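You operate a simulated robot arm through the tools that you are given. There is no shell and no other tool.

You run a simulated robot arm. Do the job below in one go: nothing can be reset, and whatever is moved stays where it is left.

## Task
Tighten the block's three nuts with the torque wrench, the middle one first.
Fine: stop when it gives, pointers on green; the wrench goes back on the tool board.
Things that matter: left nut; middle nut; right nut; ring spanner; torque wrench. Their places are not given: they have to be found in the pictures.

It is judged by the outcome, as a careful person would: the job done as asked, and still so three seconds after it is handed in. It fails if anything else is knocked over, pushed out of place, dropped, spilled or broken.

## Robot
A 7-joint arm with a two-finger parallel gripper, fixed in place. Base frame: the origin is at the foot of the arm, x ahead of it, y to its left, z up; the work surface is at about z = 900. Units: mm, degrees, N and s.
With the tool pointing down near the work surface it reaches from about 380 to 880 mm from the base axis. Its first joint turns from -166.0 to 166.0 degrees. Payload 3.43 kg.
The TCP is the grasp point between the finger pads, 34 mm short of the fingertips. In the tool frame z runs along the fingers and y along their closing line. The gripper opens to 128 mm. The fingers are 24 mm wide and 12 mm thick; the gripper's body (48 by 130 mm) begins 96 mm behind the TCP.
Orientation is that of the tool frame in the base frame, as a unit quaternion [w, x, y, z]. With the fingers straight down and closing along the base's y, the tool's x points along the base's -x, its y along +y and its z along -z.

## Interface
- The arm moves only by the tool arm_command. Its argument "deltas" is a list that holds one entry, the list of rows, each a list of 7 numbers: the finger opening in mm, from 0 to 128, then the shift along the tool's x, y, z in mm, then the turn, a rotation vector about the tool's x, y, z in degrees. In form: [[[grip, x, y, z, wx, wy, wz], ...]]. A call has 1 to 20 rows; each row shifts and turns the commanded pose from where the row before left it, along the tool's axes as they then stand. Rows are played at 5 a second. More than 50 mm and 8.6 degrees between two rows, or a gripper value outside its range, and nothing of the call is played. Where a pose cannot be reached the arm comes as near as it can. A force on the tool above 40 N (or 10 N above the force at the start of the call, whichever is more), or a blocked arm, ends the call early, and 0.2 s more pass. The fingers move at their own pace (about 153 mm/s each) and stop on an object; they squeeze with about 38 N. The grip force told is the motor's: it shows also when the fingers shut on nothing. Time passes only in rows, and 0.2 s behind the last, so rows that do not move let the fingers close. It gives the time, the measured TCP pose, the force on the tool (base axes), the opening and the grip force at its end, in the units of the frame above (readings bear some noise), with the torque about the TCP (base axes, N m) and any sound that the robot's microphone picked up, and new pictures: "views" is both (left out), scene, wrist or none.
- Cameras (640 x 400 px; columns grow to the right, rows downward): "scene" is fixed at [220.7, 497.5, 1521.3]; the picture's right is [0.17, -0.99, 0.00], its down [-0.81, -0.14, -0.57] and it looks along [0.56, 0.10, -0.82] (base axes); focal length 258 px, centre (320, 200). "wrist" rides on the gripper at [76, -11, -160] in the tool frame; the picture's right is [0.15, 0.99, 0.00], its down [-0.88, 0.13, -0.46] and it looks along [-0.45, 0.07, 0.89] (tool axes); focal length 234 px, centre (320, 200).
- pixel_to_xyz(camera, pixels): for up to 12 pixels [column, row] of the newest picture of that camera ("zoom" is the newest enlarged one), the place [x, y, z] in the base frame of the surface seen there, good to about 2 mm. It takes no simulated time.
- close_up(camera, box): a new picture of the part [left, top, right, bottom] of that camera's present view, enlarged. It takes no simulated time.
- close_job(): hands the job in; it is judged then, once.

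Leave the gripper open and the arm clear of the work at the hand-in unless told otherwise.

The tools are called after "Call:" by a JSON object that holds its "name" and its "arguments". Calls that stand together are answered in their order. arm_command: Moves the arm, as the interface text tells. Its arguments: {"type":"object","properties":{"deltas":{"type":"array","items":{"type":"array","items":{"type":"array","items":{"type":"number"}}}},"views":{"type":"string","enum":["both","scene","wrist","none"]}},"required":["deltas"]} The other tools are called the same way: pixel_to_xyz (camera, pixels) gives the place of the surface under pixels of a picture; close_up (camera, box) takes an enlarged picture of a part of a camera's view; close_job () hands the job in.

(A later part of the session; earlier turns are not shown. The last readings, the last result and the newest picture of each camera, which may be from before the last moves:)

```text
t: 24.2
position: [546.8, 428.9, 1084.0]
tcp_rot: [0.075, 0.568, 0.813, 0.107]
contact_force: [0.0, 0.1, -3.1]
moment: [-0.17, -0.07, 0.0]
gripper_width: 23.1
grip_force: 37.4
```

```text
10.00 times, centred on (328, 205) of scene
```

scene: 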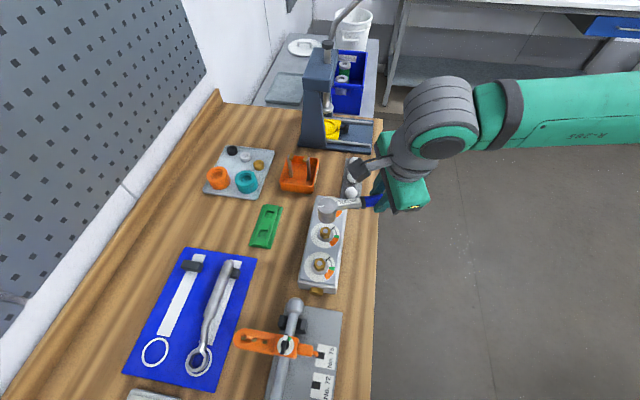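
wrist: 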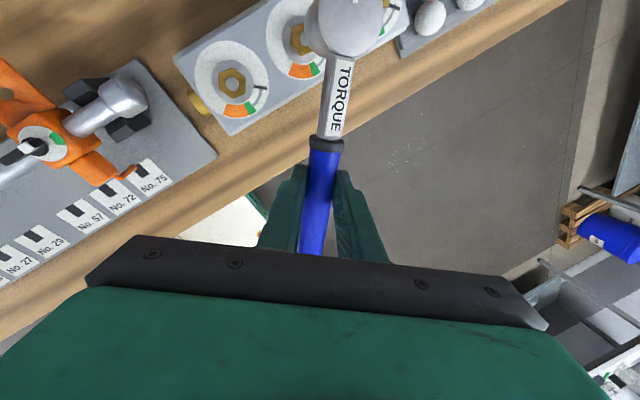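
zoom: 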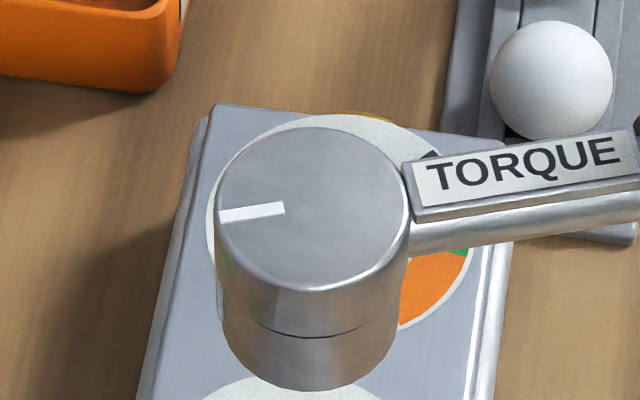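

The arm really has shifted a few millimetres, so I'll go by the pictures. The head is near (512, 532); I'll move about −7.5 mm in x and down 40 mm, stopping roughly 15 mm above the nut, and re-measure there.

Call:
{"name": "arm_command", "arguments": {"deltas": [[[5, 0.77, -5.77, 12.27, 0, 0, 0], [5, 0.77, -5.77, 12.27, 0, 0, 0], [5, 0.77, -5.77, 12.27, 0, 0, 0], [5, 0, 0, 0, 0, 0, 0]]], "views": "scene"}}

Call:
{"name": "close_up", "arguments": {"camera": "scene", "box": [294, 200, 358, 240]}}

```text
t: 25.2
position: [538.0, 428.2, 1046.8]
tcp_rot: [0.075, 0.568, 0.813, 0.108]
contact_force: [0.3, -0.5, -2.8]
moment: [-0.15, -0.02, 0.02]
gripper_width: 23.2
grip_force: 37.7
```

scene: 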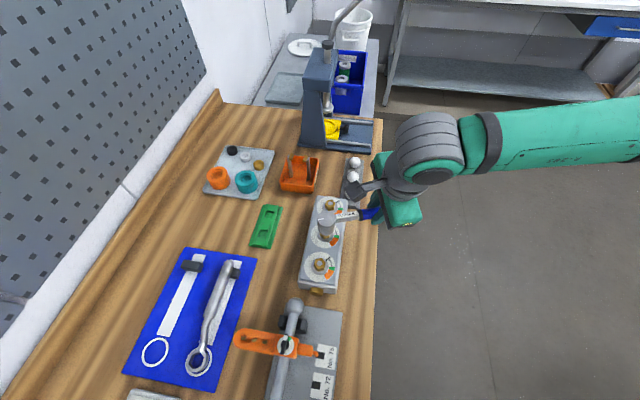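

```text
10.00 times, centred on (326, 220) of scene
```

zoom: 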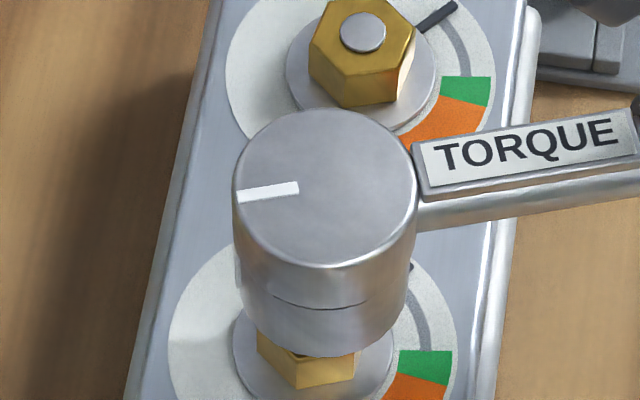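

The head is now just above the nut, slightly far of it. I'll measure the head's top rim and bottom edge here.

Call:
{"name": "pixel_to_xyz", "arguments": {"camera": "zoom", "pixels": [[240, 175], [411, 185], [315, 111], [332, 261], [258, 135], [385, 130], [395, 235], [258, 240], [242, 196], [296, 188], [320, 350], [326, 187]]}}

```text
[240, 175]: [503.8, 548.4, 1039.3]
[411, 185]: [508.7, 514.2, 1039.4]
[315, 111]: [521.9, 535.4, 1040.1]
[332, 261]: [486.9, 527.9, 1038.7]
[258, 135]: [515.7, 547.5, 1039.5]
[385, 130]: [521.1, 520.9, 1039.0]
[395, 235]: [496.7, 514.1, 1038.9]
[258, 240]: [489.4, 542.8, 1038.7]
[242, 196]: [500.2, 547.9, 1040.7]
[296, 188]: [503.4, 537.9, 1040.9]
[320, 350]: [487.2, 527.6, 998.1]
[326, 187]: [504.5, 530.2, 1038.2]
```

The head centre (505.5, 531.4) matches the nut (505.2, 531.7) within about half a millimetre, and its underside is about 17 mm above the nut. I'll lower 21 mm in small steps, watching the force.

Call:
{"name": "arm_command", "arguments": {"deltas": [[[5, 0, -0.78, 2.9, 0, 0, 0], [5, 0, -0.78, 2.9, 0, 0, 0], [5, 0, -0.78, 2.9, 0, 0, 0], [5, 0, -0.78, 2.9, 0, 0, 0], [5, 0, -0.39, 1.45, 0, 0, 0], [5, 0, -0.39, 1.45, 0, 0, 0], [5, 0, -0.39, 1.45, 0, 0, 0], [5, 0, -0.39, 1.45, 0, 0, 0], [5, 0, -0.39, 1.45, 0, 0, 0], [5, 0, -0.39, 1.45, 0, 0, 0], [5, 0, 0, 0, 0, 0, 0]]], "views": "scene"}}

Call:
{"name": "close_up", "arguments": {"camera": "scene", "box": [294, 205, 358, 245]}}

```text
t: 27.6
position: [536.3, 428.8, 1024.2]
tcp_rot: [0.074, 0.568, 0.813, 0.107]
contact_force: [2.4, 2.8, -1.2]
moment: [0.25, -0.1, -0.35]
gripper_width: 23.3
grip_force: 37.7
```

scene: 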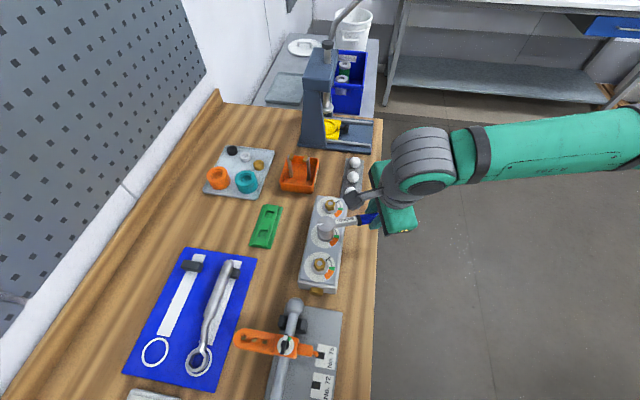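

```text
10.00 times, centred on (326, 225) of scene
```

zoom: 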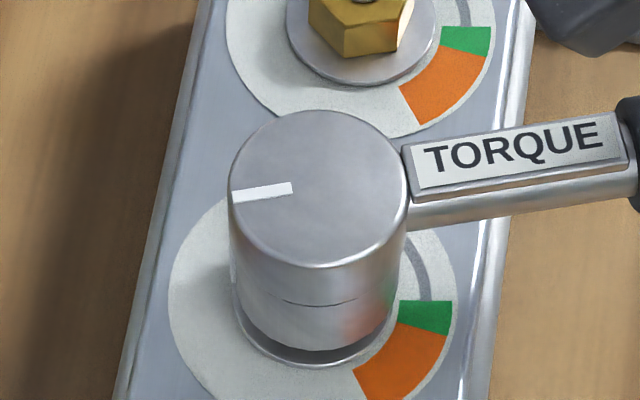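

It has gone down 22.6 mm with only small forces, so the socket appears to be going over the nut. I'll measure the head's rim and underside to see the present height and centring.

Call:
{"name": "pixel_to_xyz", "arguments": {"camera": "zoom", "pixels": [[235, 175], [404, 180], [312, 113], [325, 262], [252, 135], [378, 130], [388, 235], [252, 240], [236, 196], [290, 188], [315, 345], [320, 187]]}}

Call:
{"name": "close_up", "arguments": {"camera": "scene", "box": [310, 225, 342, 245]}}

```text
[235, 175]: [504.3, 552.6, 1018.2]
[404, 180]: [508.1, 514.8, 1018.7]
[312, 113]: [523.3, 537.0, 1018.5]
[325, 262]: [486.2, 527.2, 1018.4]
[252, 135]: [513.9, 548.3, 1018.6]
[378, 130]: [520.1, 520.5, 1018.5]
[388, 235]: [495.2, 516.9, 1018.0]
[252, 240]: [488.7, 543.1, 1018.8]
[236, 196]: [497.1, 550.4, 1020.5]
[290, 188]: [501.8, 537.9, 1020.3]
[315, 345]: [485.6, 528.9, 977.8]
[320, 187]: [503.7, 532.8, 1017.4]
```

```text
16.00 times, centred on (326, 235) of scene
```

zoom: 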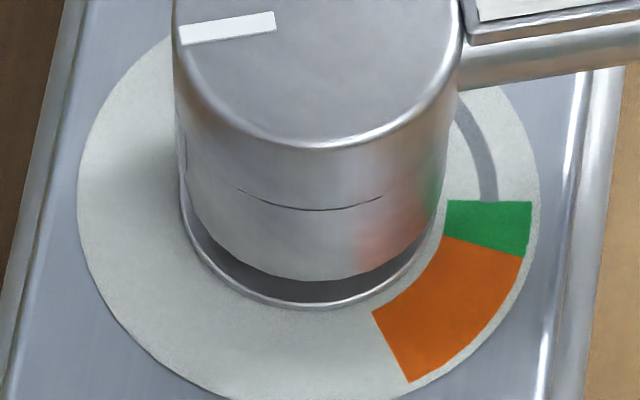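

The underside is at about z=977.6, so roughly 3 mm over the nut with little load. I'll continue 9 mm down in small steps.

Call:
{"name": "arm_command", "arguments": {"deltas": [[[5, 0, -0.39, 1.45, 0, 0, 0], [5, 0, -0.39, 1.45, 0, 0, 0], [5, 0, -0.39, 1.45, 0, 0, 0], [5, 0, -0.39, 1.45, 0, 0, 0], [5, 0, -0.39, 1.45, 0, 0, 0], [5, 0, -0.39, 1.45, 0, 0, 0], [5, 0, 0, 0, 0, 0, 0]]], "views": "scene"}}

Call:
{"name": "close_up", "arguments": {"camera": "scene", "box": [294, 205, 358, 245]}}

```text
t: 29.2
position: [538.2, 429.1, 1016.1]
tcp_rot: [0.075, 0.569, 0.812, 0.107]
contact_force: [0.4, 4.2, -1.6]
moment: [0.3, -0.05, -0.21]
gripper_width: 23.2
grip_force: 37.6
```

scene: 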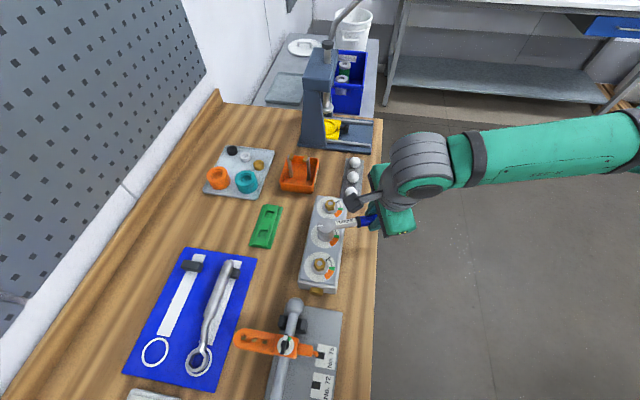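

```text
10.00 times, centred on (326, 225) of scene
```

zoom: 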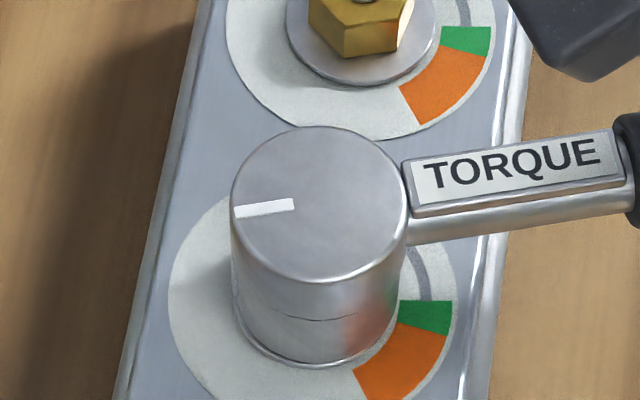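

The socket has dropped about 12 mm over the nut, almost to the washer, so the hexes match. I'll settle 1 mm more, then begin the clockwise swing about the nut: three steps of 3°, watching force and sound.

Call:
{"name": "arm_command", "arguments": {"deltas": [[[5, 0, -0.26, 0.97, 0, 0, 0], [5, 0.374, -5.48, -1.469, 0, -0.776, 2.898], [5, 0.374, -5.48, -1.469, 0, -0.776, 2.898], [5, 0.374, -5.48, -1.469, 0, -0.776, 2.898], [5, 0, 0, 0, 0, 0, 0]]], "views": "scene"}}

Call:
{"name": "close_up", "arguments": {"camera": "scene", "box": [294, 205, 358, 245]}}

```text
t: 30.4
position: [520.3, 424.8, 1015.8]
tcp_rot: [0.084, 0.631, 0.765, 0.1]
contact_force: [2.0, 8.6, -1.2]
moment: [0.69, -0.09, -0.28]
gripper_width: 23.4
grip_force: 37.9
```

scene: 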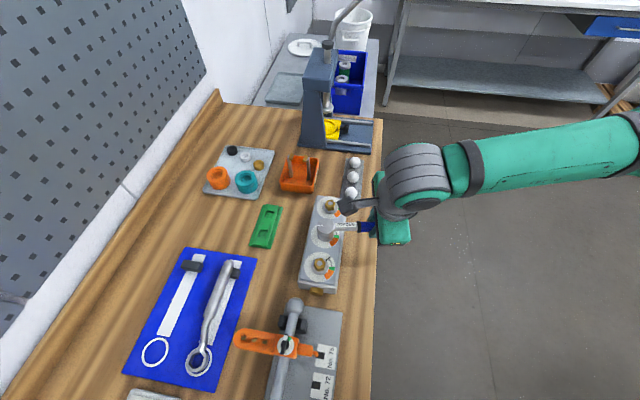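

```text
10.00 times, centred on (326, 225) of scene
```

zoom: 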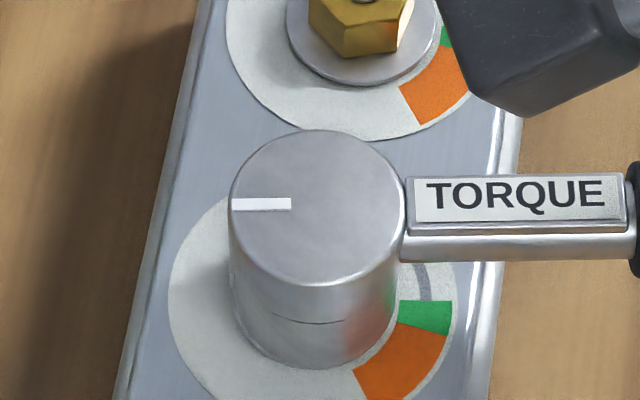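

The nut is turning with modest force. There's about 9 N of radial pull toward the block, so my radius is slightly long; I'll bring the TCP 1.5 mm inward and continue 3 × 3°.

Call:
{"name": "arm_command", "arguments": {"deltas": [[[5, 1.5, 0, 0, 0, 0, 0], [5, 0.374, -5.48, -1.469, 0, -0.776, 2.898], [5, 0.374, -5.48, -1.469, 0, -0.776, 2.898], [5, 0.374, -5.48, -1.469, 0, -0.776, 2.898], [5, 0, 0, 0, 0, 0, 0]]], "views": "scene"}}

Call:
{"name": "close_up", "arguments": {"camera": "scene", "box": [294, 205, 358, 245]}}

```text
t: 31.6
position: [503.0, 425.4, 1015.2]
tcp_rot: [0.091, 0.689, 0.713, 0.093]
contact_force: [2.4, 3.1, -5.5]
moment: [-0.18, -0.07, -0.29]
gripper_width: 23.3
grip_force: 37.9
```

scene: 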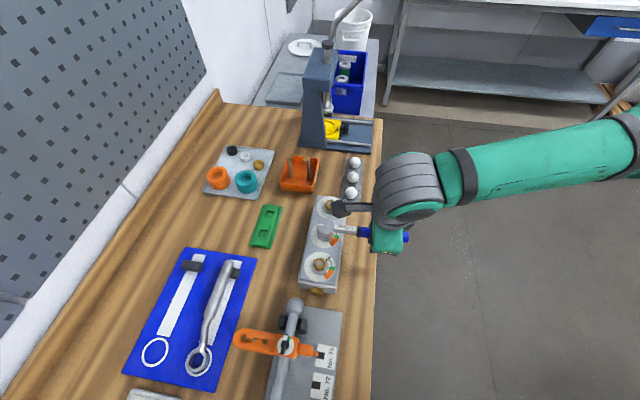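

```text
10.00 times, centred on (326, 225) of scene
```

zoom: 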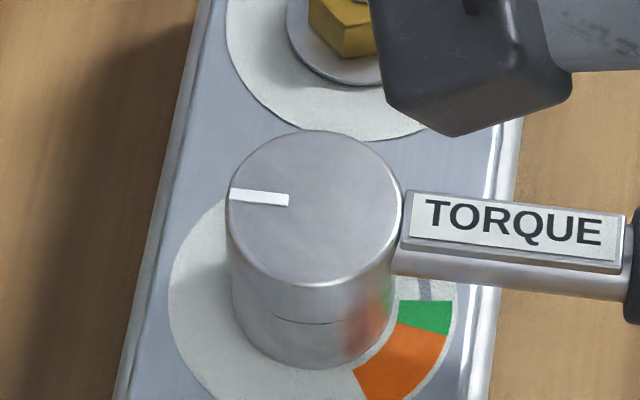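

Now at −88° (18° turned) with radial force down to 3 N. Continuing 4 × 3°.

Call:
{"name": "arm_command", "arguments": {"deltas": [[[5, 0.574, -5.48, -1.469, 0, -0.776, 2.898], [5, 0.474, -5.48, -1.469, 0, -0.776, 2.898], [5, 0.374, -5.48, -1.469, 0, -0.776, 2.898], [5, 0.374, -5.48, -1.469, 0, -0.776, 2.898], [5, 0, 0, 0, 0, 0, 0]]], "views": "scene"}}

Call:
{"name": "close_up", "arguments": {"camera": "scene", "box": [294, 205, 358, 245]}}

```text
t: 32.8
position: [480.9, 427.2, 1015.1]
tcp_rot: [0.1, 0.759, 0.638, 0.083]
contact_force: [4.2, -0.6, -5.5]
moment: [-0.21, 0.04, -0.15]
gripper_width: 23.3
grip_force: 38.1
```

scene: 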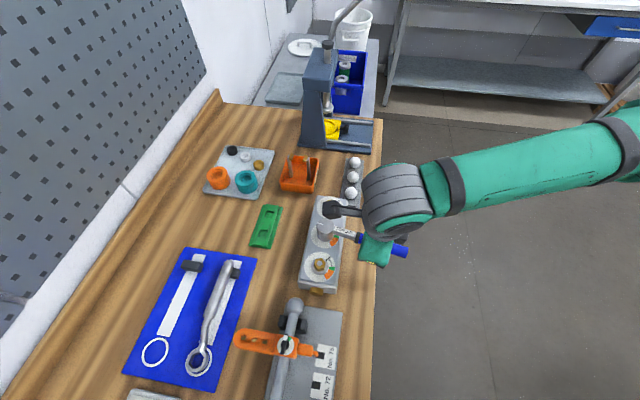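

```text
10.00 times, centred on (326, 225) of scene
```

zoom: 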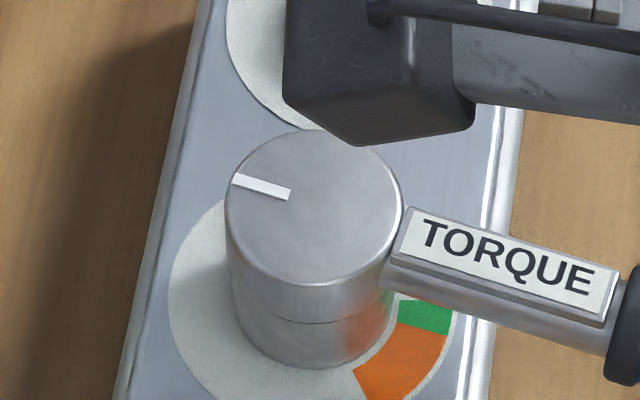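

30° turned with about 4 N tangential. Continuing 3 × 3°, then I'll go finer.

Call:
{"name": "arm_command", "arguments": {"deltas": [[[5, 0.374, -5.48, -1.469, 0, -0.776, 2.898], [5, 0.374, -5.48, -1.469, 0, -0.776, 2.898], [5, 0.374, -5.48, -1.469, 0, -0.776, 2.898], [5, 0, 0, 0, 0, 0, 0]]], "views": "scene"}}

Call:
{"name": "close_up", "arguments": {"camera": "scene", "box": [294, 205, 358, 245]}}

```text
t: 33.8
position: [464.3, 432.8, 1014.5]
tcp_rot: [0.106, 0.807, 0.576, 0.075]
contact_force: [5.2, -3.7, -5.9]
moment: [-0.26, 0.04, -0.19]
gripper_width: 23.2
grip_force: 38.0
```

scene: 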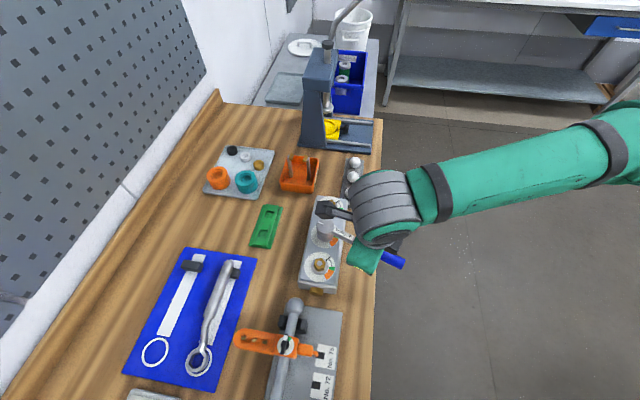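

```text
10.00 times, centred on (326, 225) of scene
```

zoom: 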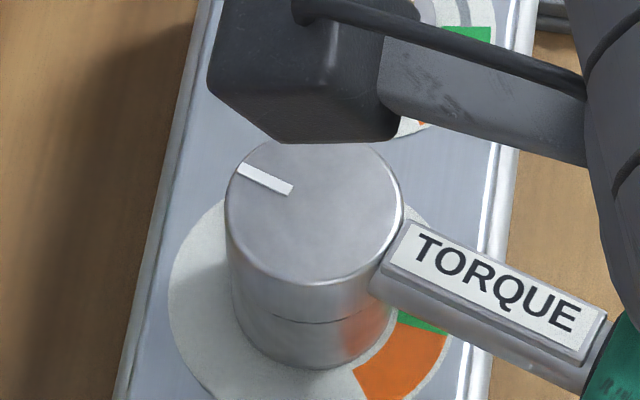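

39° turned, tangential force about 6 N and rising gently. Now finer: 3 × 2° and listen.

Call:
{"name": "arm_command", "arguments": {"deltas": [[[5, 0.22, -3.62, -0.971, 0, -0.518, 1.932], [5, 0.22, -3.62, -0.971, 0, -0.518, 1.932], [5, 0.22, -3.62, -0.971, 0, -0.518, 1.932]]], "views": "scene"}}

Call:
{"name": "close_up", "arguments": {"camera": "scene", "box": [294, 205, 358, 245]}}

```text
t: 34.6
position: [453.5, 438.4, 1014.8]
tcp_rot: [0.111, 0.836, 0.532, 0.07]
contact_force: [4.1, -3.9, -10.0]
moment: [-0.54, 0.27, 0.0]
gripper_width: 22.9
grip_force: 38.3
```

scene: 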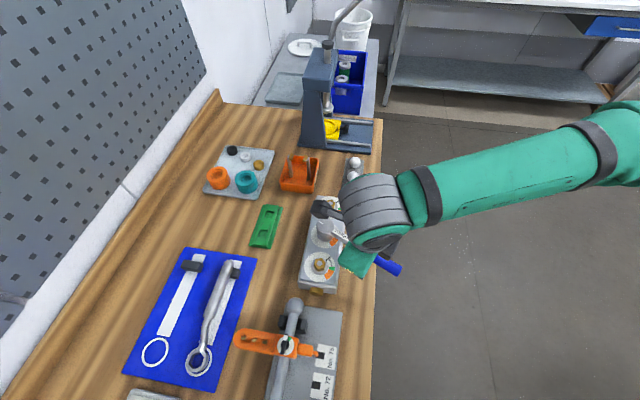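

```text
10.00 times, centred on (326, 225) of scene
```

zoom: 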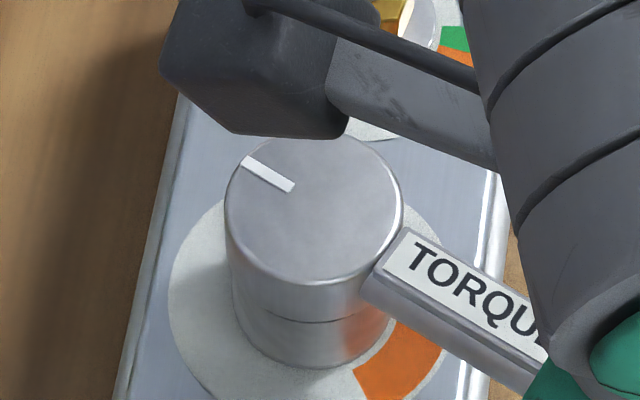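

45° turned and no click yet; the pull downward grew to −10 N, so I'll ease the TCP down 0.5 mm and continue 3 × 1.5°, looking at both cameras.

Call:
{"name": "arm_command", "arguments": {"deltas": [[[5, 0.15, -2.85, -0.25, 0, -0.388, 1.449], [5, 0.15, -2.72, -0.73, 0, -0.388, 1.449], [5, 0.15, -2.72, -0.73, 0, -0.388, 1.449]]]}}

Call:
{"name": "close_up", "arguments": {"camera": "wrist", "box": [240, 0, 440, 125]}}

```text
t: 35.4
position: [445.9, 440.9, 1016.8]
tcp_rot: [0.112, 0.856, 0.5, 0.066]
contact_force: [2.7, -4.9, -1.9]
moment: [0.14, -0.07, 0.25]
gripper_width: 23.0
grip_force: 38.1
```

scene: 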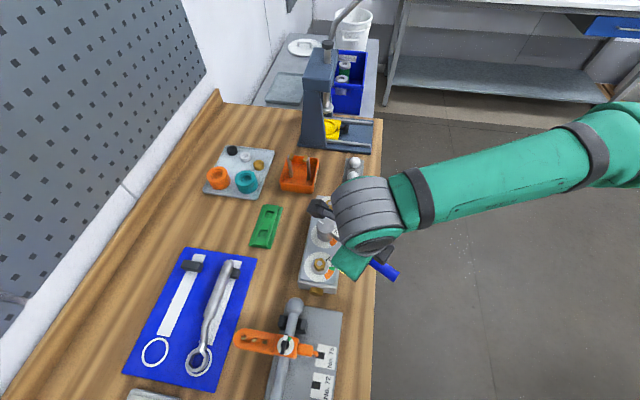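
wrist: 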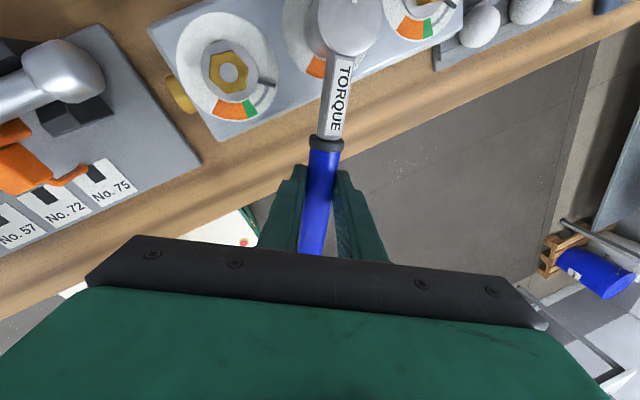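

```text
3.20 times, centred on (340, 62) of wrist
```

zoom: 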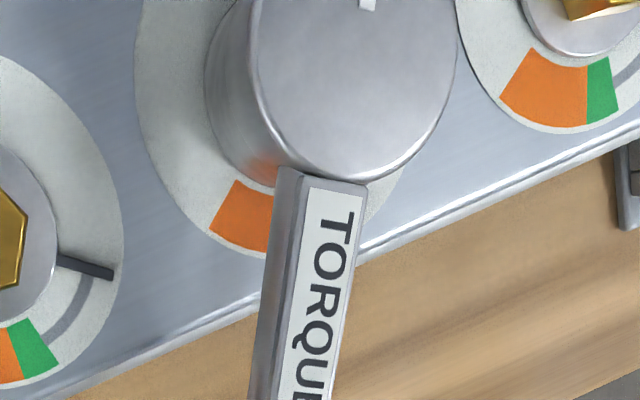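

49° turned; working out the torque about the nut from the readings gives roughly 0.3 → 0.5 → 0.6 → 0.8 N·m, rising steadily. No click yet. Continuing 2 × 1.5°.

Call:
{"name": "arm_command", "arguments": {"deltas": [[[5, 0.15, -2.72, -0.73, 0, -0.388, 1.449], [5, 0.15, -2.72, -0.73, 0, -0.388, 1.449]]]}}

Call:
{"name": "close_up", "arguments": {"camera": "wrist", "box": [240, 0, 440, 125]}}

```text
t: 36.0
position: [441.8, 444.4, 1014.7]
tcp_rot: [0.115, 0.869, 0.477, 0.063]
contact_force: [3.8, -2.2, -0.1]
moment: [0.32, -0.27, 0.31]
gripper_width: 23.5
grip_force: 37.8
```

scene: 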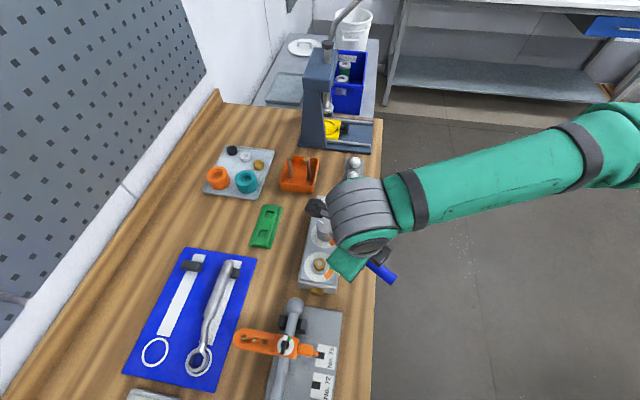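
wrist: 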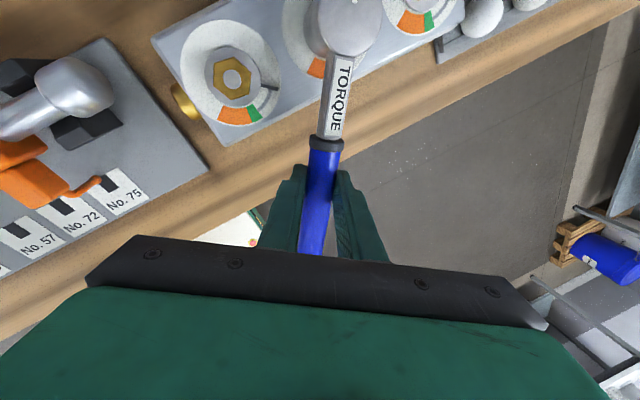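

```text
3.20 times, centred on (340, 62) of wrist
```

zoom: 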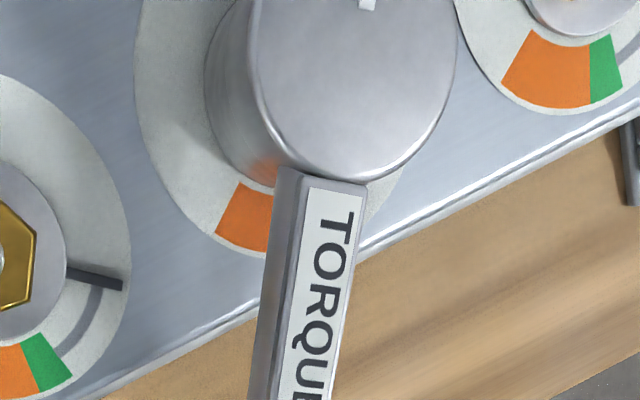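

52.5° turned, torque about 0.8 N·m, no sound yet, and the dial's green part is hidden behind the head. I'll continue with small 1.5° steps, two at a time.

Call:
{"name": "arm_command", "arguments": {"deltas": [[[5, 0.15, -2.72, -0.73, 0, -0.388, 1.449], [5, 0, 0, 0, 0, 0, 0]]]}}

Call:
{"name": "close_up", "arguments": {"camera": "scene", "box": [294, 205, 358, 245]}}

```text
t: 36.6
position: [438.3, 446.7, 1014.7]
tcp_rot: [0.116, 0.876, 0.465, 0.062]
contact_force: [-0.1, -7.9, 8.0]
moment: [0.76, -0.62, 0.28]
gripper_width: 23.3
grip_force: 38.3
```

scene: 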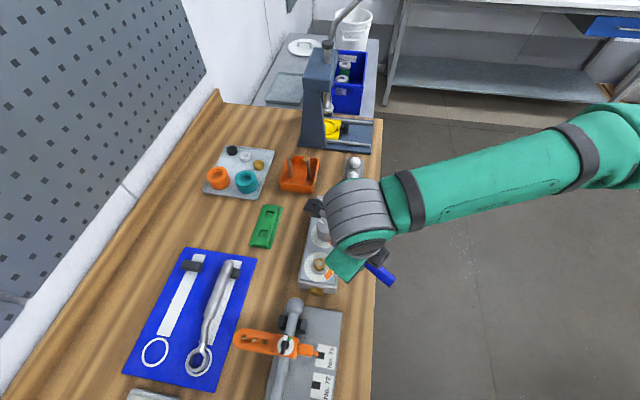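
wrist: 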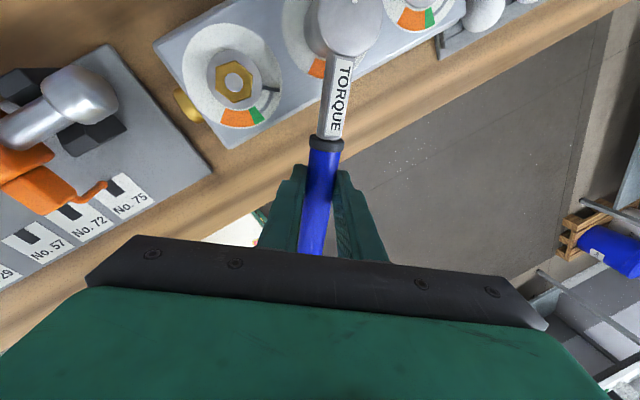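

```text
10.00 times, centred on (326, 225) of scene
```

zoom: 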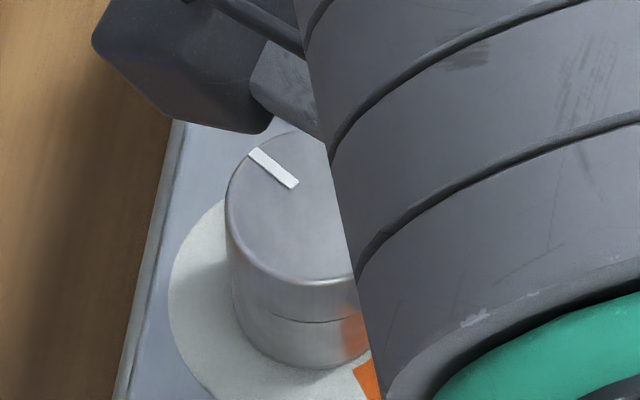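

54° turned, torque still about 0.8 N·m, with a radial push outward and 8 N upward from the nut. I'll check the head mark's direction and the socket's height with measured points before going on.

Call:
{"name": "pixel_to_xyz", "arguments": {"camera": "zoom", "pixels": [[256, 154], [272, 168], [291, 184], [232, 200], [275, 278], [240, 170], [300, 365], [200, 300], [363, 375]]}}

Call:
{"name": "close_up", "arguments": {"camera": "wrist", "box": [280, 0, 400, 75]}}

```text
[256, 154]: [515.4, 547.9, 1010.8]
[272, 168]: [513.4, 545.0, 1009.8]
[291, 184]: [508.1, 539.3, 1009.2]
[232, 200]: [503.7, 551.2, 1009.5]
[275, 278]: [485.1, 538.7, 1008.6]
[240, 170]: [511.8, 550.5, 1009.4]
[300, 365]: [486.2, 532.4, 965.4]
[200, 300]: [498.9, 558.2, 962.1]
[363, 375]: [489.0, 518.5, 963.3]
```

```text
5.33 times, centred on (340, 38) of wrist
```

zoom: 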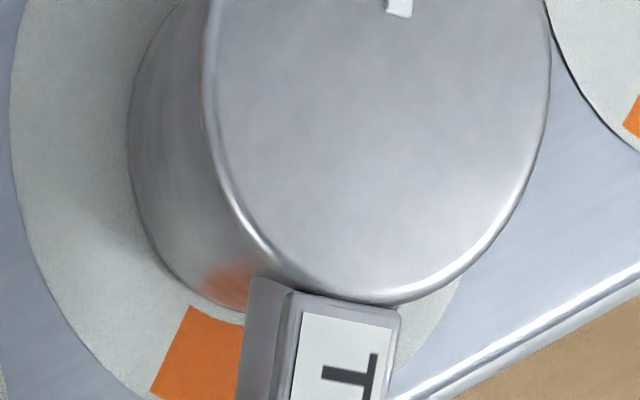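

The socket is fully seated (head underside ≈ 966) and the mark is still in line with the handle. I'll ease 0.8 mm outward and 0.7 mm up to unload the side forces, then another 1.5°.

Call:
{"name": "arm_command", "arguments": {"deltas": [[[5, -0.8, 0.18, -0.68, 0, 0, 0], [5, 0.15, -2.72, -0.73, 0, -0.388, 1.449]]]}}

```text
t: 37.2
position: [437.1, 448.5, 1015.3]
tcp_rot: [0.116, 0.881, 0.454, 0.06]
contact_force: [6.1, 4.9, -2.4]
moment: [0.54, -0.34, 0.55]
gripper_width: 23.1
grip_force: 38.6
```

scene: 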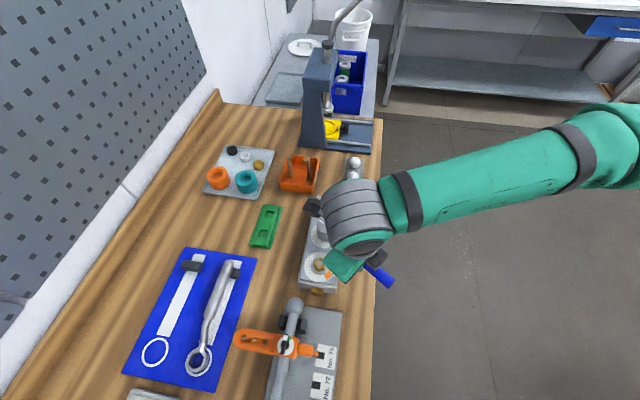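
wrist: 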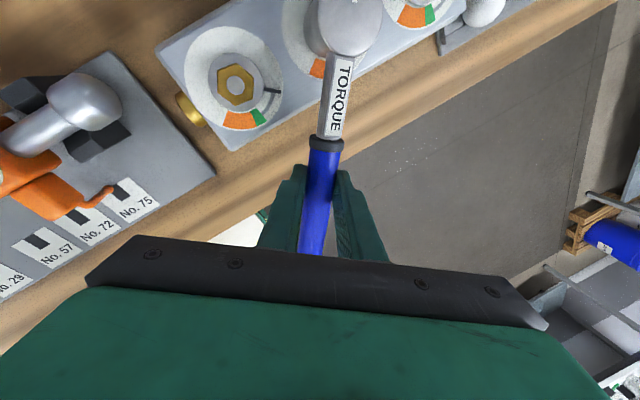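

55.5° turned, still no give; radial pull is now inward, so I'll take back 0.4 mm. Continuing at 1° per step, two steps.

Call:
{"name": "arm_command", "arguments": {"deltas": [[[5, 0.5, -1.81, -0.486, 0, -0.259, 0.966], [5, 0.09, -1.81, -0.486, 0, -0.259, 0.966]]]}}

```text
t: 37.8
position: [434.5, 450.2, 1015.2]
tcp_rot: [0.117, 0.889, 0.439, 0.057]
contact_force: [5.7, 4.5, -5.1]
moment: [0.29, -0.16, 0.67]
gripper_width: 23.3
grip_force: 37.6
```

scene: 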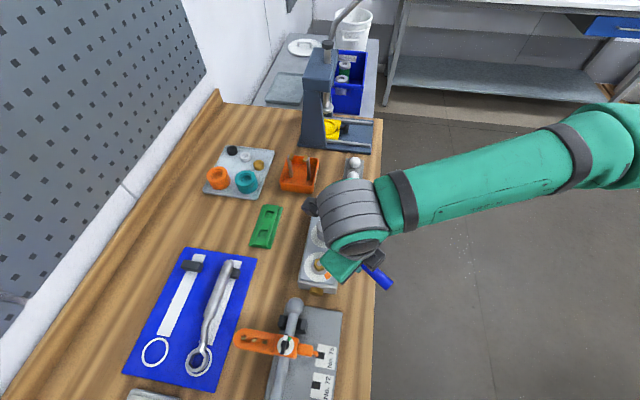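
wrist: 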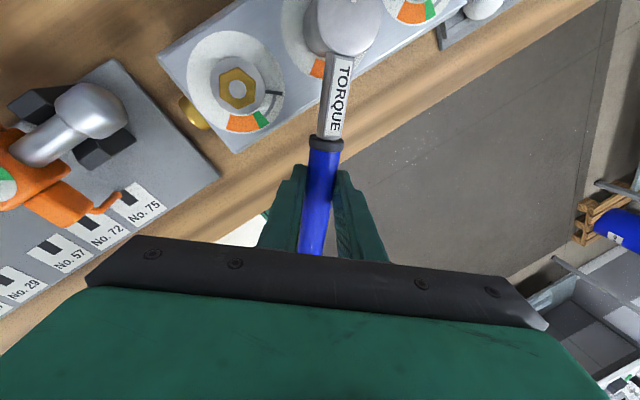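

57.5° turned with no give. Since the dial is hidden and green may end near 59°, I won't push blindly: I'll back off 2° to unload, lift straight up 25 mm, and look at the pointer.

Call:
{"name": "arm_command", "arguments": {"deltas": [[[5, 0, 1.81, 0.486, 0, 0.259, -0.966], [5, 0, 1.81, 0.486, 0, 0.259, -0.966], [5, 0, 1.04, -3.86, 0, 0, 0], [5, 0, 1.04, -3.86, 0, 0, 0], [5, 0, 1.04, -3.86, 0, 0, 0], [5, 0, 1.04, -3.86, 0, 0, 0], [5, 0, 1.55, -5.8, 0, 0, 0], [5, 0, 1.55, -5.8, 0, 0, 0], [5, 0, 1.55, -5.8, 0, 0, 0], [5, 0, 0, 0, 0, 0, 0]]]}}

Call:
{"name": "close_up", "arguments": {"camera": "wrist", "box": [200, 0, 440, 150]}}

Call:
{"name": "close_up", "arguments": {"camera": "scene", "box": [294, 205, 358, 245]}}

```text
t: 40.0
position: [437.1, 448.7, 1049.7]
tcp_rot: [0.116, 0.881, 0.454, 0.06]
contact_force: [1.0, 2.0, -13.6]
moment: [-0.12, 0.4, 1.0]
gripper_width: 24.9
grip_force: 38.2
```

scene: 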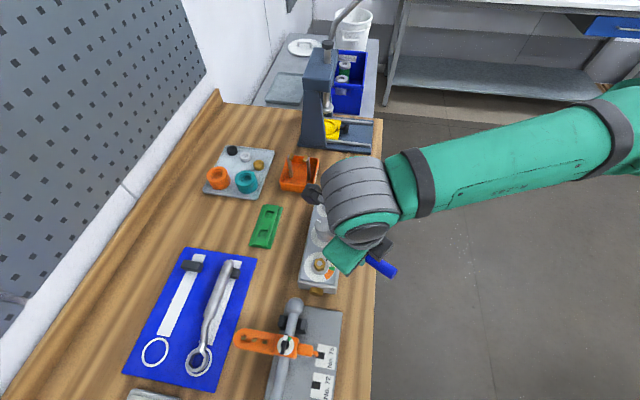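
wrist: 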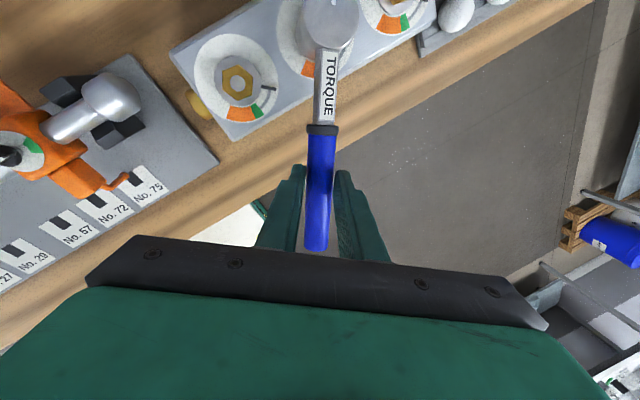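

```text
2.67 times, centred on (320, 75) of wrist
```

zoom: 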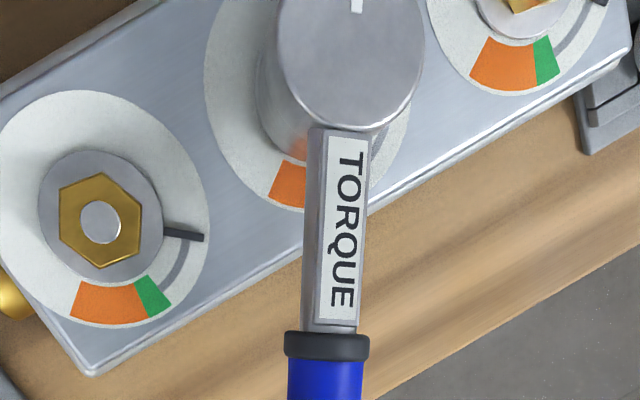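

```text
10.00 times, centred on (326, 225) of scene
```

zoom: 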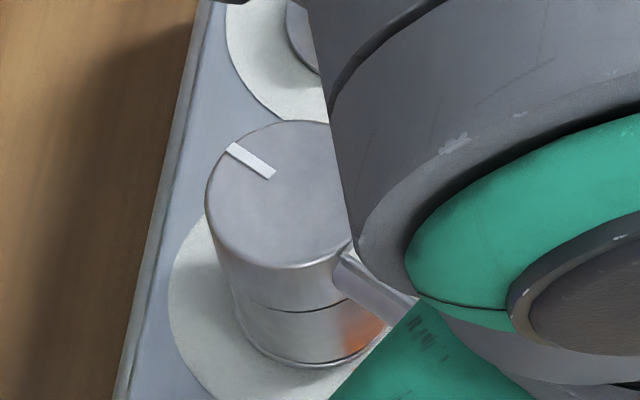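

The wrench didn't come up with the arm: the head is still on the nut and tilted, and the handle has slid down between the fingers (width 24.9, −13.6 N). I'll measure where the head and handle are before doing anything.

Call:
{"name": "pixel_to_xyz", "arguments": {"camera": "zoom", "pixels": [[215, 190], [250, 130], [240, 160], [270, 265], [320, 240], [320, 130], [260, 200], [300, 360], [240, 340]]}}

Call:
{"name": "pixel_to_xyz", "arguments": {"camera": "wrist", "pixels": [[330, 25], [330, 60], [326, 90], [323, 110], [323, 128], [320, 150], [318, 180], [316, 210], [316, 240], [304, 168], [343, 172]]}}

```text
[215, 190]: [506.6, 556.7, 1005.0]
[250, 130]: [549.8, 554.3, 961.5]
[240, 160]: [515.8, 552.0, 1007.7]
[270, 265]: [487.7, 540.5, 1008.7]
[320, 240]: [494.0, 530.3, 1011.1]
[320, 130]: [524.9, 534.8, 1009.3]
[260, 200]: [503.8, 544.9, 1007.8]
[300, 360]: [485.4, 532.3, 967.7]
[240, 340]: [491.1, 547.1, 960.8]
```

```text
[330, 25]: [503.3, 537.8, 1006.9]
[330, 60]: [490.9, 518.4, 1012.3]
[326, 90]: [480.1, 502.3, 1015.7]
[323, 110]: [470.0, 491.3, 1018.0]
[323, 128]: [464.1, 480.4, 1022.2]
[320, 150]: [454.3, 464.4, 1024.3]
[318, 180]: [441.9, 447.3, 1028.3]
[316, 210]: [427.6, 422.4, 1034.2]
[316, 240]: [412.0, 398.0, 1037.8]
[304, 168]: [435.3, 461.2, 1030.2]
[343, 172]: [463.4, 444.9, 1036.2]
```

The wrench jammed on the nut, tilted about 10°, and the handle is now near the fingertips; there's still roughly 0.9 N·m on it. Lowering is safe because it pushes the handle deeper into the grip, so I'll go down 16 mm to level the wrench again.

Call:
{"name": "arm_command", "arguments": {"deltas": [[[5, 0, -1.04, 3.86, 0, 0, 0], [5, 0, -1.04, 3.86, 0, 0, 0], [5, 0, -1.04, 3.86, 0, 0, 0], [5, 0, -1.04, 3.86, 0, 0, 0], [5, 0, 0, 0, 0, 0, 0]]]}}

Call:
{"name": "pixel_to_xyz", "arguments": {"camera": "wrist", "pixels": [[330, 25], [330, 60], [326, 90], [323, 110], [320, 150], [318, 180], [316, 210], [316, 240]]}}

```text
t: 41.2
position: [436.2, 446.1, 1034.6]
tcp_rot: [0.117, 0.881, 0.455, 0.058]
contact_force: [-19.9, -16.2, 6.1]
moment: [-0.31, 0.66, 0.83]
gripper_width: 23.9
grip_force: 37.7
```

scene: 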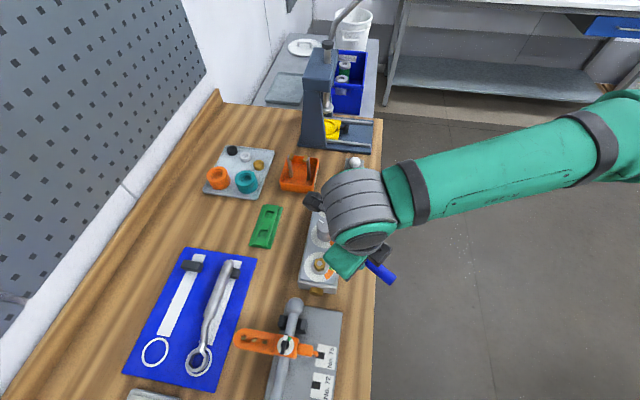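
wrist: 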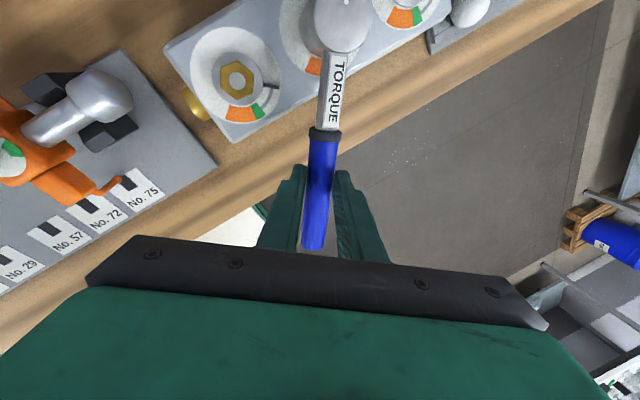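

```text
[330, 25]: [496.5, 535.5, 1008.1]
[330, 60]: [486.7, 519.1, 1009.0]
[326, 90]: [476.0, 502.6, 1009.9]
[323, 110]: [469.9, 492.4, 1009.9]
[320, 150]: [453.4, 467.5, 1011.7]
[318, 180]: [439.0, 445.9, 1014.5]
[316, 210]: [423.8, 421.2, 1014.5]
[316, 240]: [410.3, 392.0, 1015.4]
```

Nearly level now (about 2°), but there's a 25 N radial push because the handle moved outward as it levelled. I'll move 1.5 mm outward to relieve that, then read again.

Call:
{"name": "arm_command", "arguments": {"deltas": [[[5, -0.8, 0, 0, 0, 0, 0], [5, -0.7, 0, 0, 0, 0, 0], [5, 0, 0, 0, 0, 0, 0]]], "views": "wrist"}}

```text
t: 42.0
position: [435.4, 446.9, 1033.9]
tcp_rot: [0.116, 0.881, 0.454, 0.06]
contact_force: [-11.3, -5.4, -6.0]
moment: [-0.71, 0.87, 0.79]
gripper_width: 24.0
grip_force: 38.3
```

wrist: 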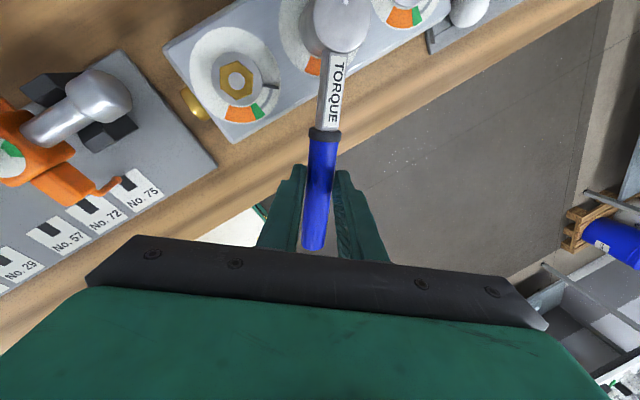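

Better: the radial force is halved. Next I'll ease out 0.5 mm, open the fingers slightly (to 32 mm, staying around the handle), advance 18 mm along the fingers so the handle sits deep in the grip again, and close, all in one go.

Call:
{"name": "arm_command", "arguments": {"deltas": [[[5, -0.5, 0, 0, 0, 0, 0], [32, 0, 0, 0, 0, 0, 0], [32, 0, 0, 6, 0, 0, 0], [32, 0, 0, 6, 0, 0, 0], [32, 0, 0, 6, 0, 0, 0], [5, 0, 0, 0, 0, 0, 0], [5, 0, 0, 0, 0, 0, 0], [5, 0, 0, 0, 0, 0, 0]]]}}

Call:
{"name": "pixel_to_xyz", "arguments": {"camera": "wrist", "pixels": [[338, 25], [335, 60], [333, 90], [330, 110], [324, 150], [320, 180], [316, 210], [314, 240]]}}

```text
t: 43.8
position: [438.0, 443.8, 1016.1]
tcp_rot: [0.116, 0.881, 0.455, 0.059]
contact_force: [-4.7, 1.0, 1.4]
moment: [-0.04, 0.16, 0.94]
gripper_width: 23.9
grip_force: 39.0
```

scene: 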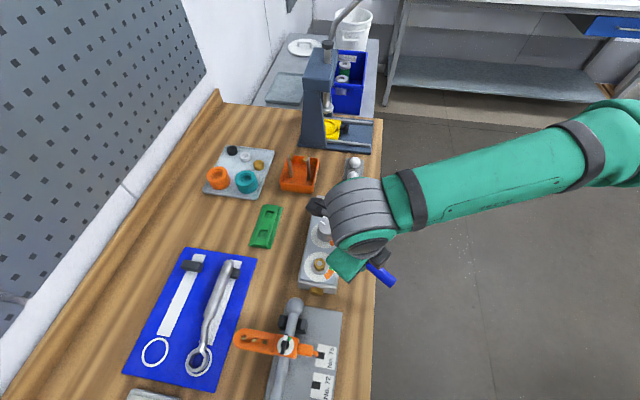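
wrist: 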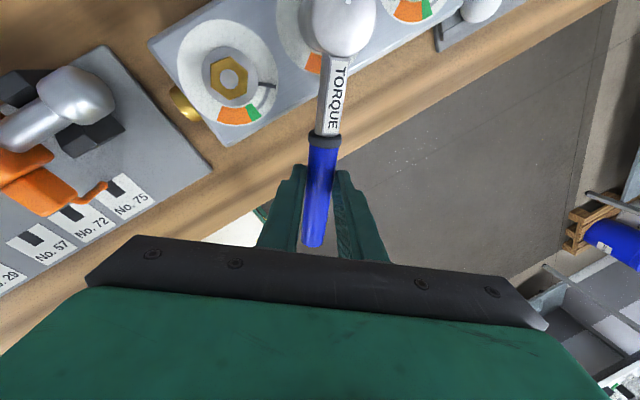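

```text
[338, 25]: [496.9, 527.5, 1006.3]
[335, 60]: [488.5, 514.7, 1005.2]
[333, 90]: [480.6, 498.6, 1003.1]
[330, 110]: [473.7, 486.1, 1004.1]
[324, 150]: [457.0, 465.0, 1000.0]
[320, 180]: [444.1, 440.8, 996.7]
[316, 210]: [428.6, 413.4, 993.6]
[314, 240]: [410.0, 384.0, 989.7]
```

The wrench now droops about 6° on the nut, with the handle at −121°, and it's still near the fingertips. I'll open slightly again, turn the tool +4° to line up with the handle, advance 15 mm, and close.

Call:
{"name": "arm_command", "arguments": {"deltas": [[[32, 0, 0, 0, 0, 0, 0], [32, 0, 0, 0, 0, 1.035, -3.864], [32, 0, 0, 5, 0, 0, 0], [32, 0, 0, 5, 0, 0, 0], [32, 0, 0, 5, 0, 0, 0], [5, 0, 0, 0, 0, 0, 0], [5, 0, 0, 0, 0, 0, 0], [5, 0, 0, 0, 0, 0, 0]]]}}

Call:
{"name": "pixel_to_xyz", "arguments": {"camera": "wrist", "pixels": [[345, 25], [340, 60], [336, 90], [333, 110], [326, 150], [321, 180], [316, 210], [312, 240]]}}

```text
t: 45.6
position: [442.9, 440.4, 1003.0]
tcp_rot: [0.115, 0.866, 0.483, 0.064]
contact_force: [7.5, -7.3, 9.4]
moment: [0.36, -0.74, -0.73]
gripper_width: 23.5
grip_force: 38.4
```

scene: 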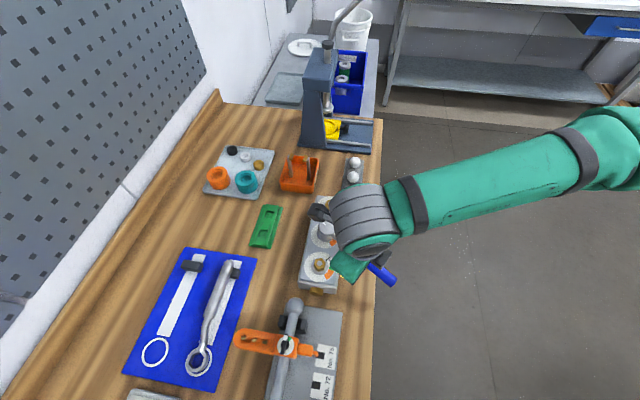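
wrist: 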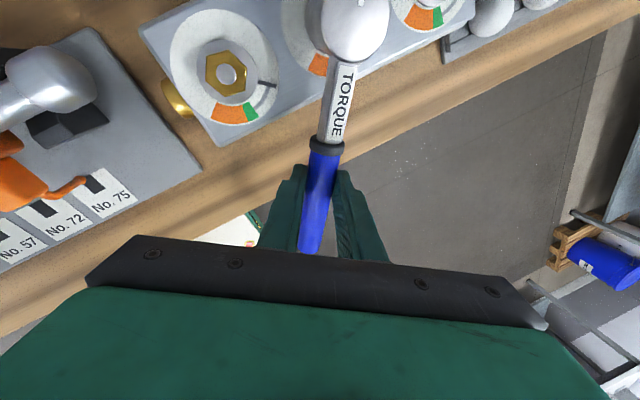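

```text
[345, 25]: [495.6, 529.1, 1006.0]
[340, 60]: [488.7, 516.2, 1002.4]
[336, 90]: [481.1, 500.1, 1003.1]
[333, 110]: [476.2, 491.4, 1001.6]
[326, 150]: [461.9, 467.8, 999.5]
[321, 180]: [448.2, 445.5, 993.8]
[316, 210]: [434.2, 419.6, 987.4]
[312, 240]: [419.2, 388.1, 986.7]
```

The handle is deeper now (about 23 mm past the TCP), still drooping 6°. I'll raise 11.5 mm while moving 2.8 mm inward to level it, and turn the tool back 1.5° to line up with the handle.

Call:
{"name": "arm_command", "arguments": {"deltas": [[[5, 0, 0, 0, 0, -0.388, 1.449], [5, 0.7, 0.75, -2.78, 0, 0, 0], [5, 0.7, 0.75, -2.78, 0, 0, 0], [5, 0.7, 0.75, -2.78, 0, 0, 0], [5, 0.7, 0.75, -2.78, 0, 0, 0], [5, 0, 0, 0, 0, 0, 0]]]}}

Call:
{"name": "pixel_to_xyz", "arguments": {"camera": "wrist", "pixels": [[345, 25], [340, 60], [336, 90], [333, 110], [326, 150], [321, 180], [316, 210], [312, 240]]}}

```text
t: 47.0
position: [444.7, 442.4, 1013.0]
tcp_rot: [0.115, 0.871, 0.474, 0.061]
contact_force: [-11.8, -12.4, -8.2]
moment: [-1.18, 0.85, 0.42]
gripper_width: 23.5
grip_force: 38.4
```

scene: 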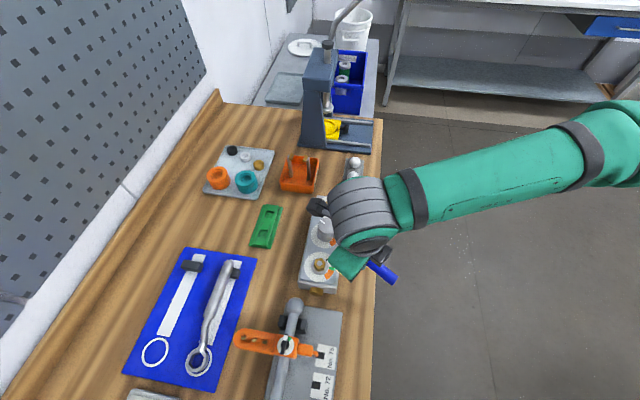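
wrist: 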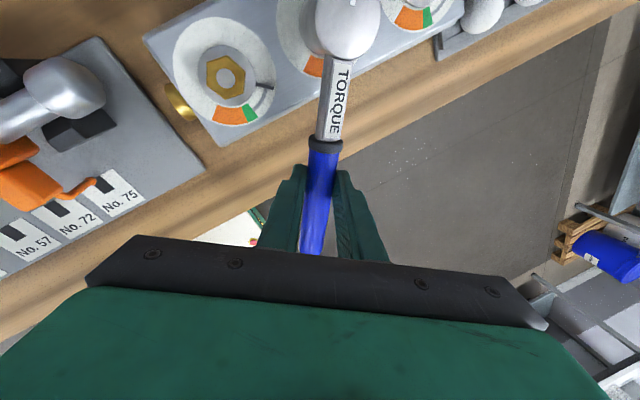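

```text
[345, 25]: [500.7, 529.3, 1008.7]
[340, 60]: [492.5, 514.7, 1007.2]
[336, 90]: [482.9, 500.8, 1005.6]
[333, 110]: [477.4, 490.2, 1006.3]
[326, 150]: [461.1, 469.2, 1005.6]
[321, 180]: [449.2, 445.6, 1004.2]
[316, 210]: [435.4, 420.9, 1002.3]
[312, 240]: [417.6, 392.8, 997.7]
```

Level to within about 3°, but the pads are holding a pitch moment. I'll pitch the tool 3° about its closing line together with a 6 mm rise, so the wrench comes level with the grip instead of against it.

Call:
{"name": "arm_command", "arguments": {"deltas": [[[5, -0.6, 0, 0, 0, 0, 0], [5, 0.3, 0.55, -2.07, 0, -1, 0], [5, 0.3, 0.55, -2.07, 0, -1, 0], [5, 0.3, 0.55, -2.07, 0, -1, 0], [5, 0, 0, 0, 0, 0, 0]]]}}

Call:
{"name": "pixel_to_xyz", "arguments": {"camera": "wrist", "pixels": [[345, 25], [340, 60], [336, 90], [333, 110], [326, 150], [321, 180], [316, 210], [312, 240]]}}

```text
t: 48.2
position: [444.6, 444.3, 1020.9]
tcp_rot: [0.126, 0.873, 0.47, 0.04]
contact_force: [-7.7, 5.5, -3.6]
moment: [0.19, 0.42, 1.1]
gripper_width: 23.8
grip_force: 37.9
```

scene: 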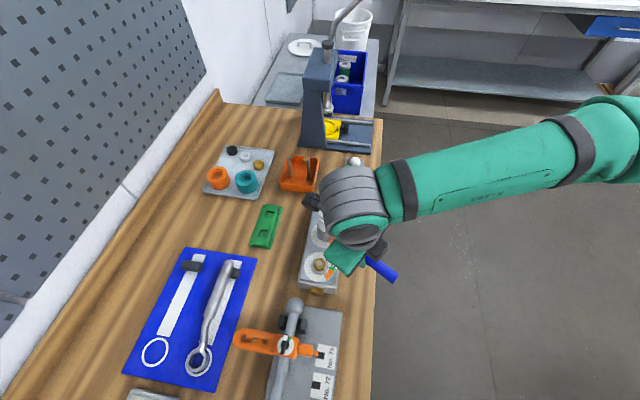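
wrist: 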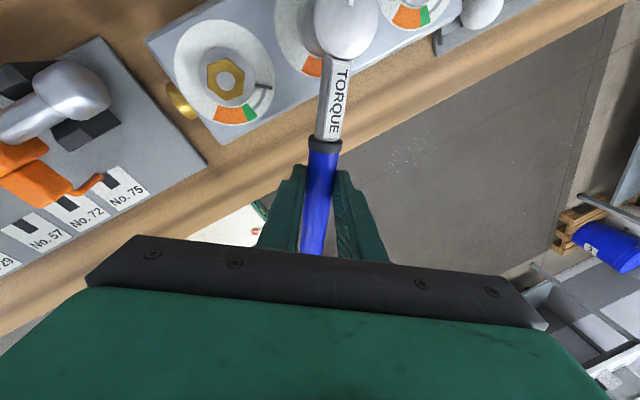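

```text
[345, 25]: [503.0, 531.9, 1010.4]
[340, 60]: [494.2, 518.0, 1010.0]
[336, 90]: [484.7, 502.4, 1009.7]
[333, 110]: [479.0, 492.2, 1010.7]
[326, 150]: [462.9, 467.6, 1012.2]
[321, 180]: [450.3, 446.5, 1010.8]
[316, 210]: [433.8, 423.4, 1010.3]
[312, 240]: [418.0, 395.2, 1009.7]
```

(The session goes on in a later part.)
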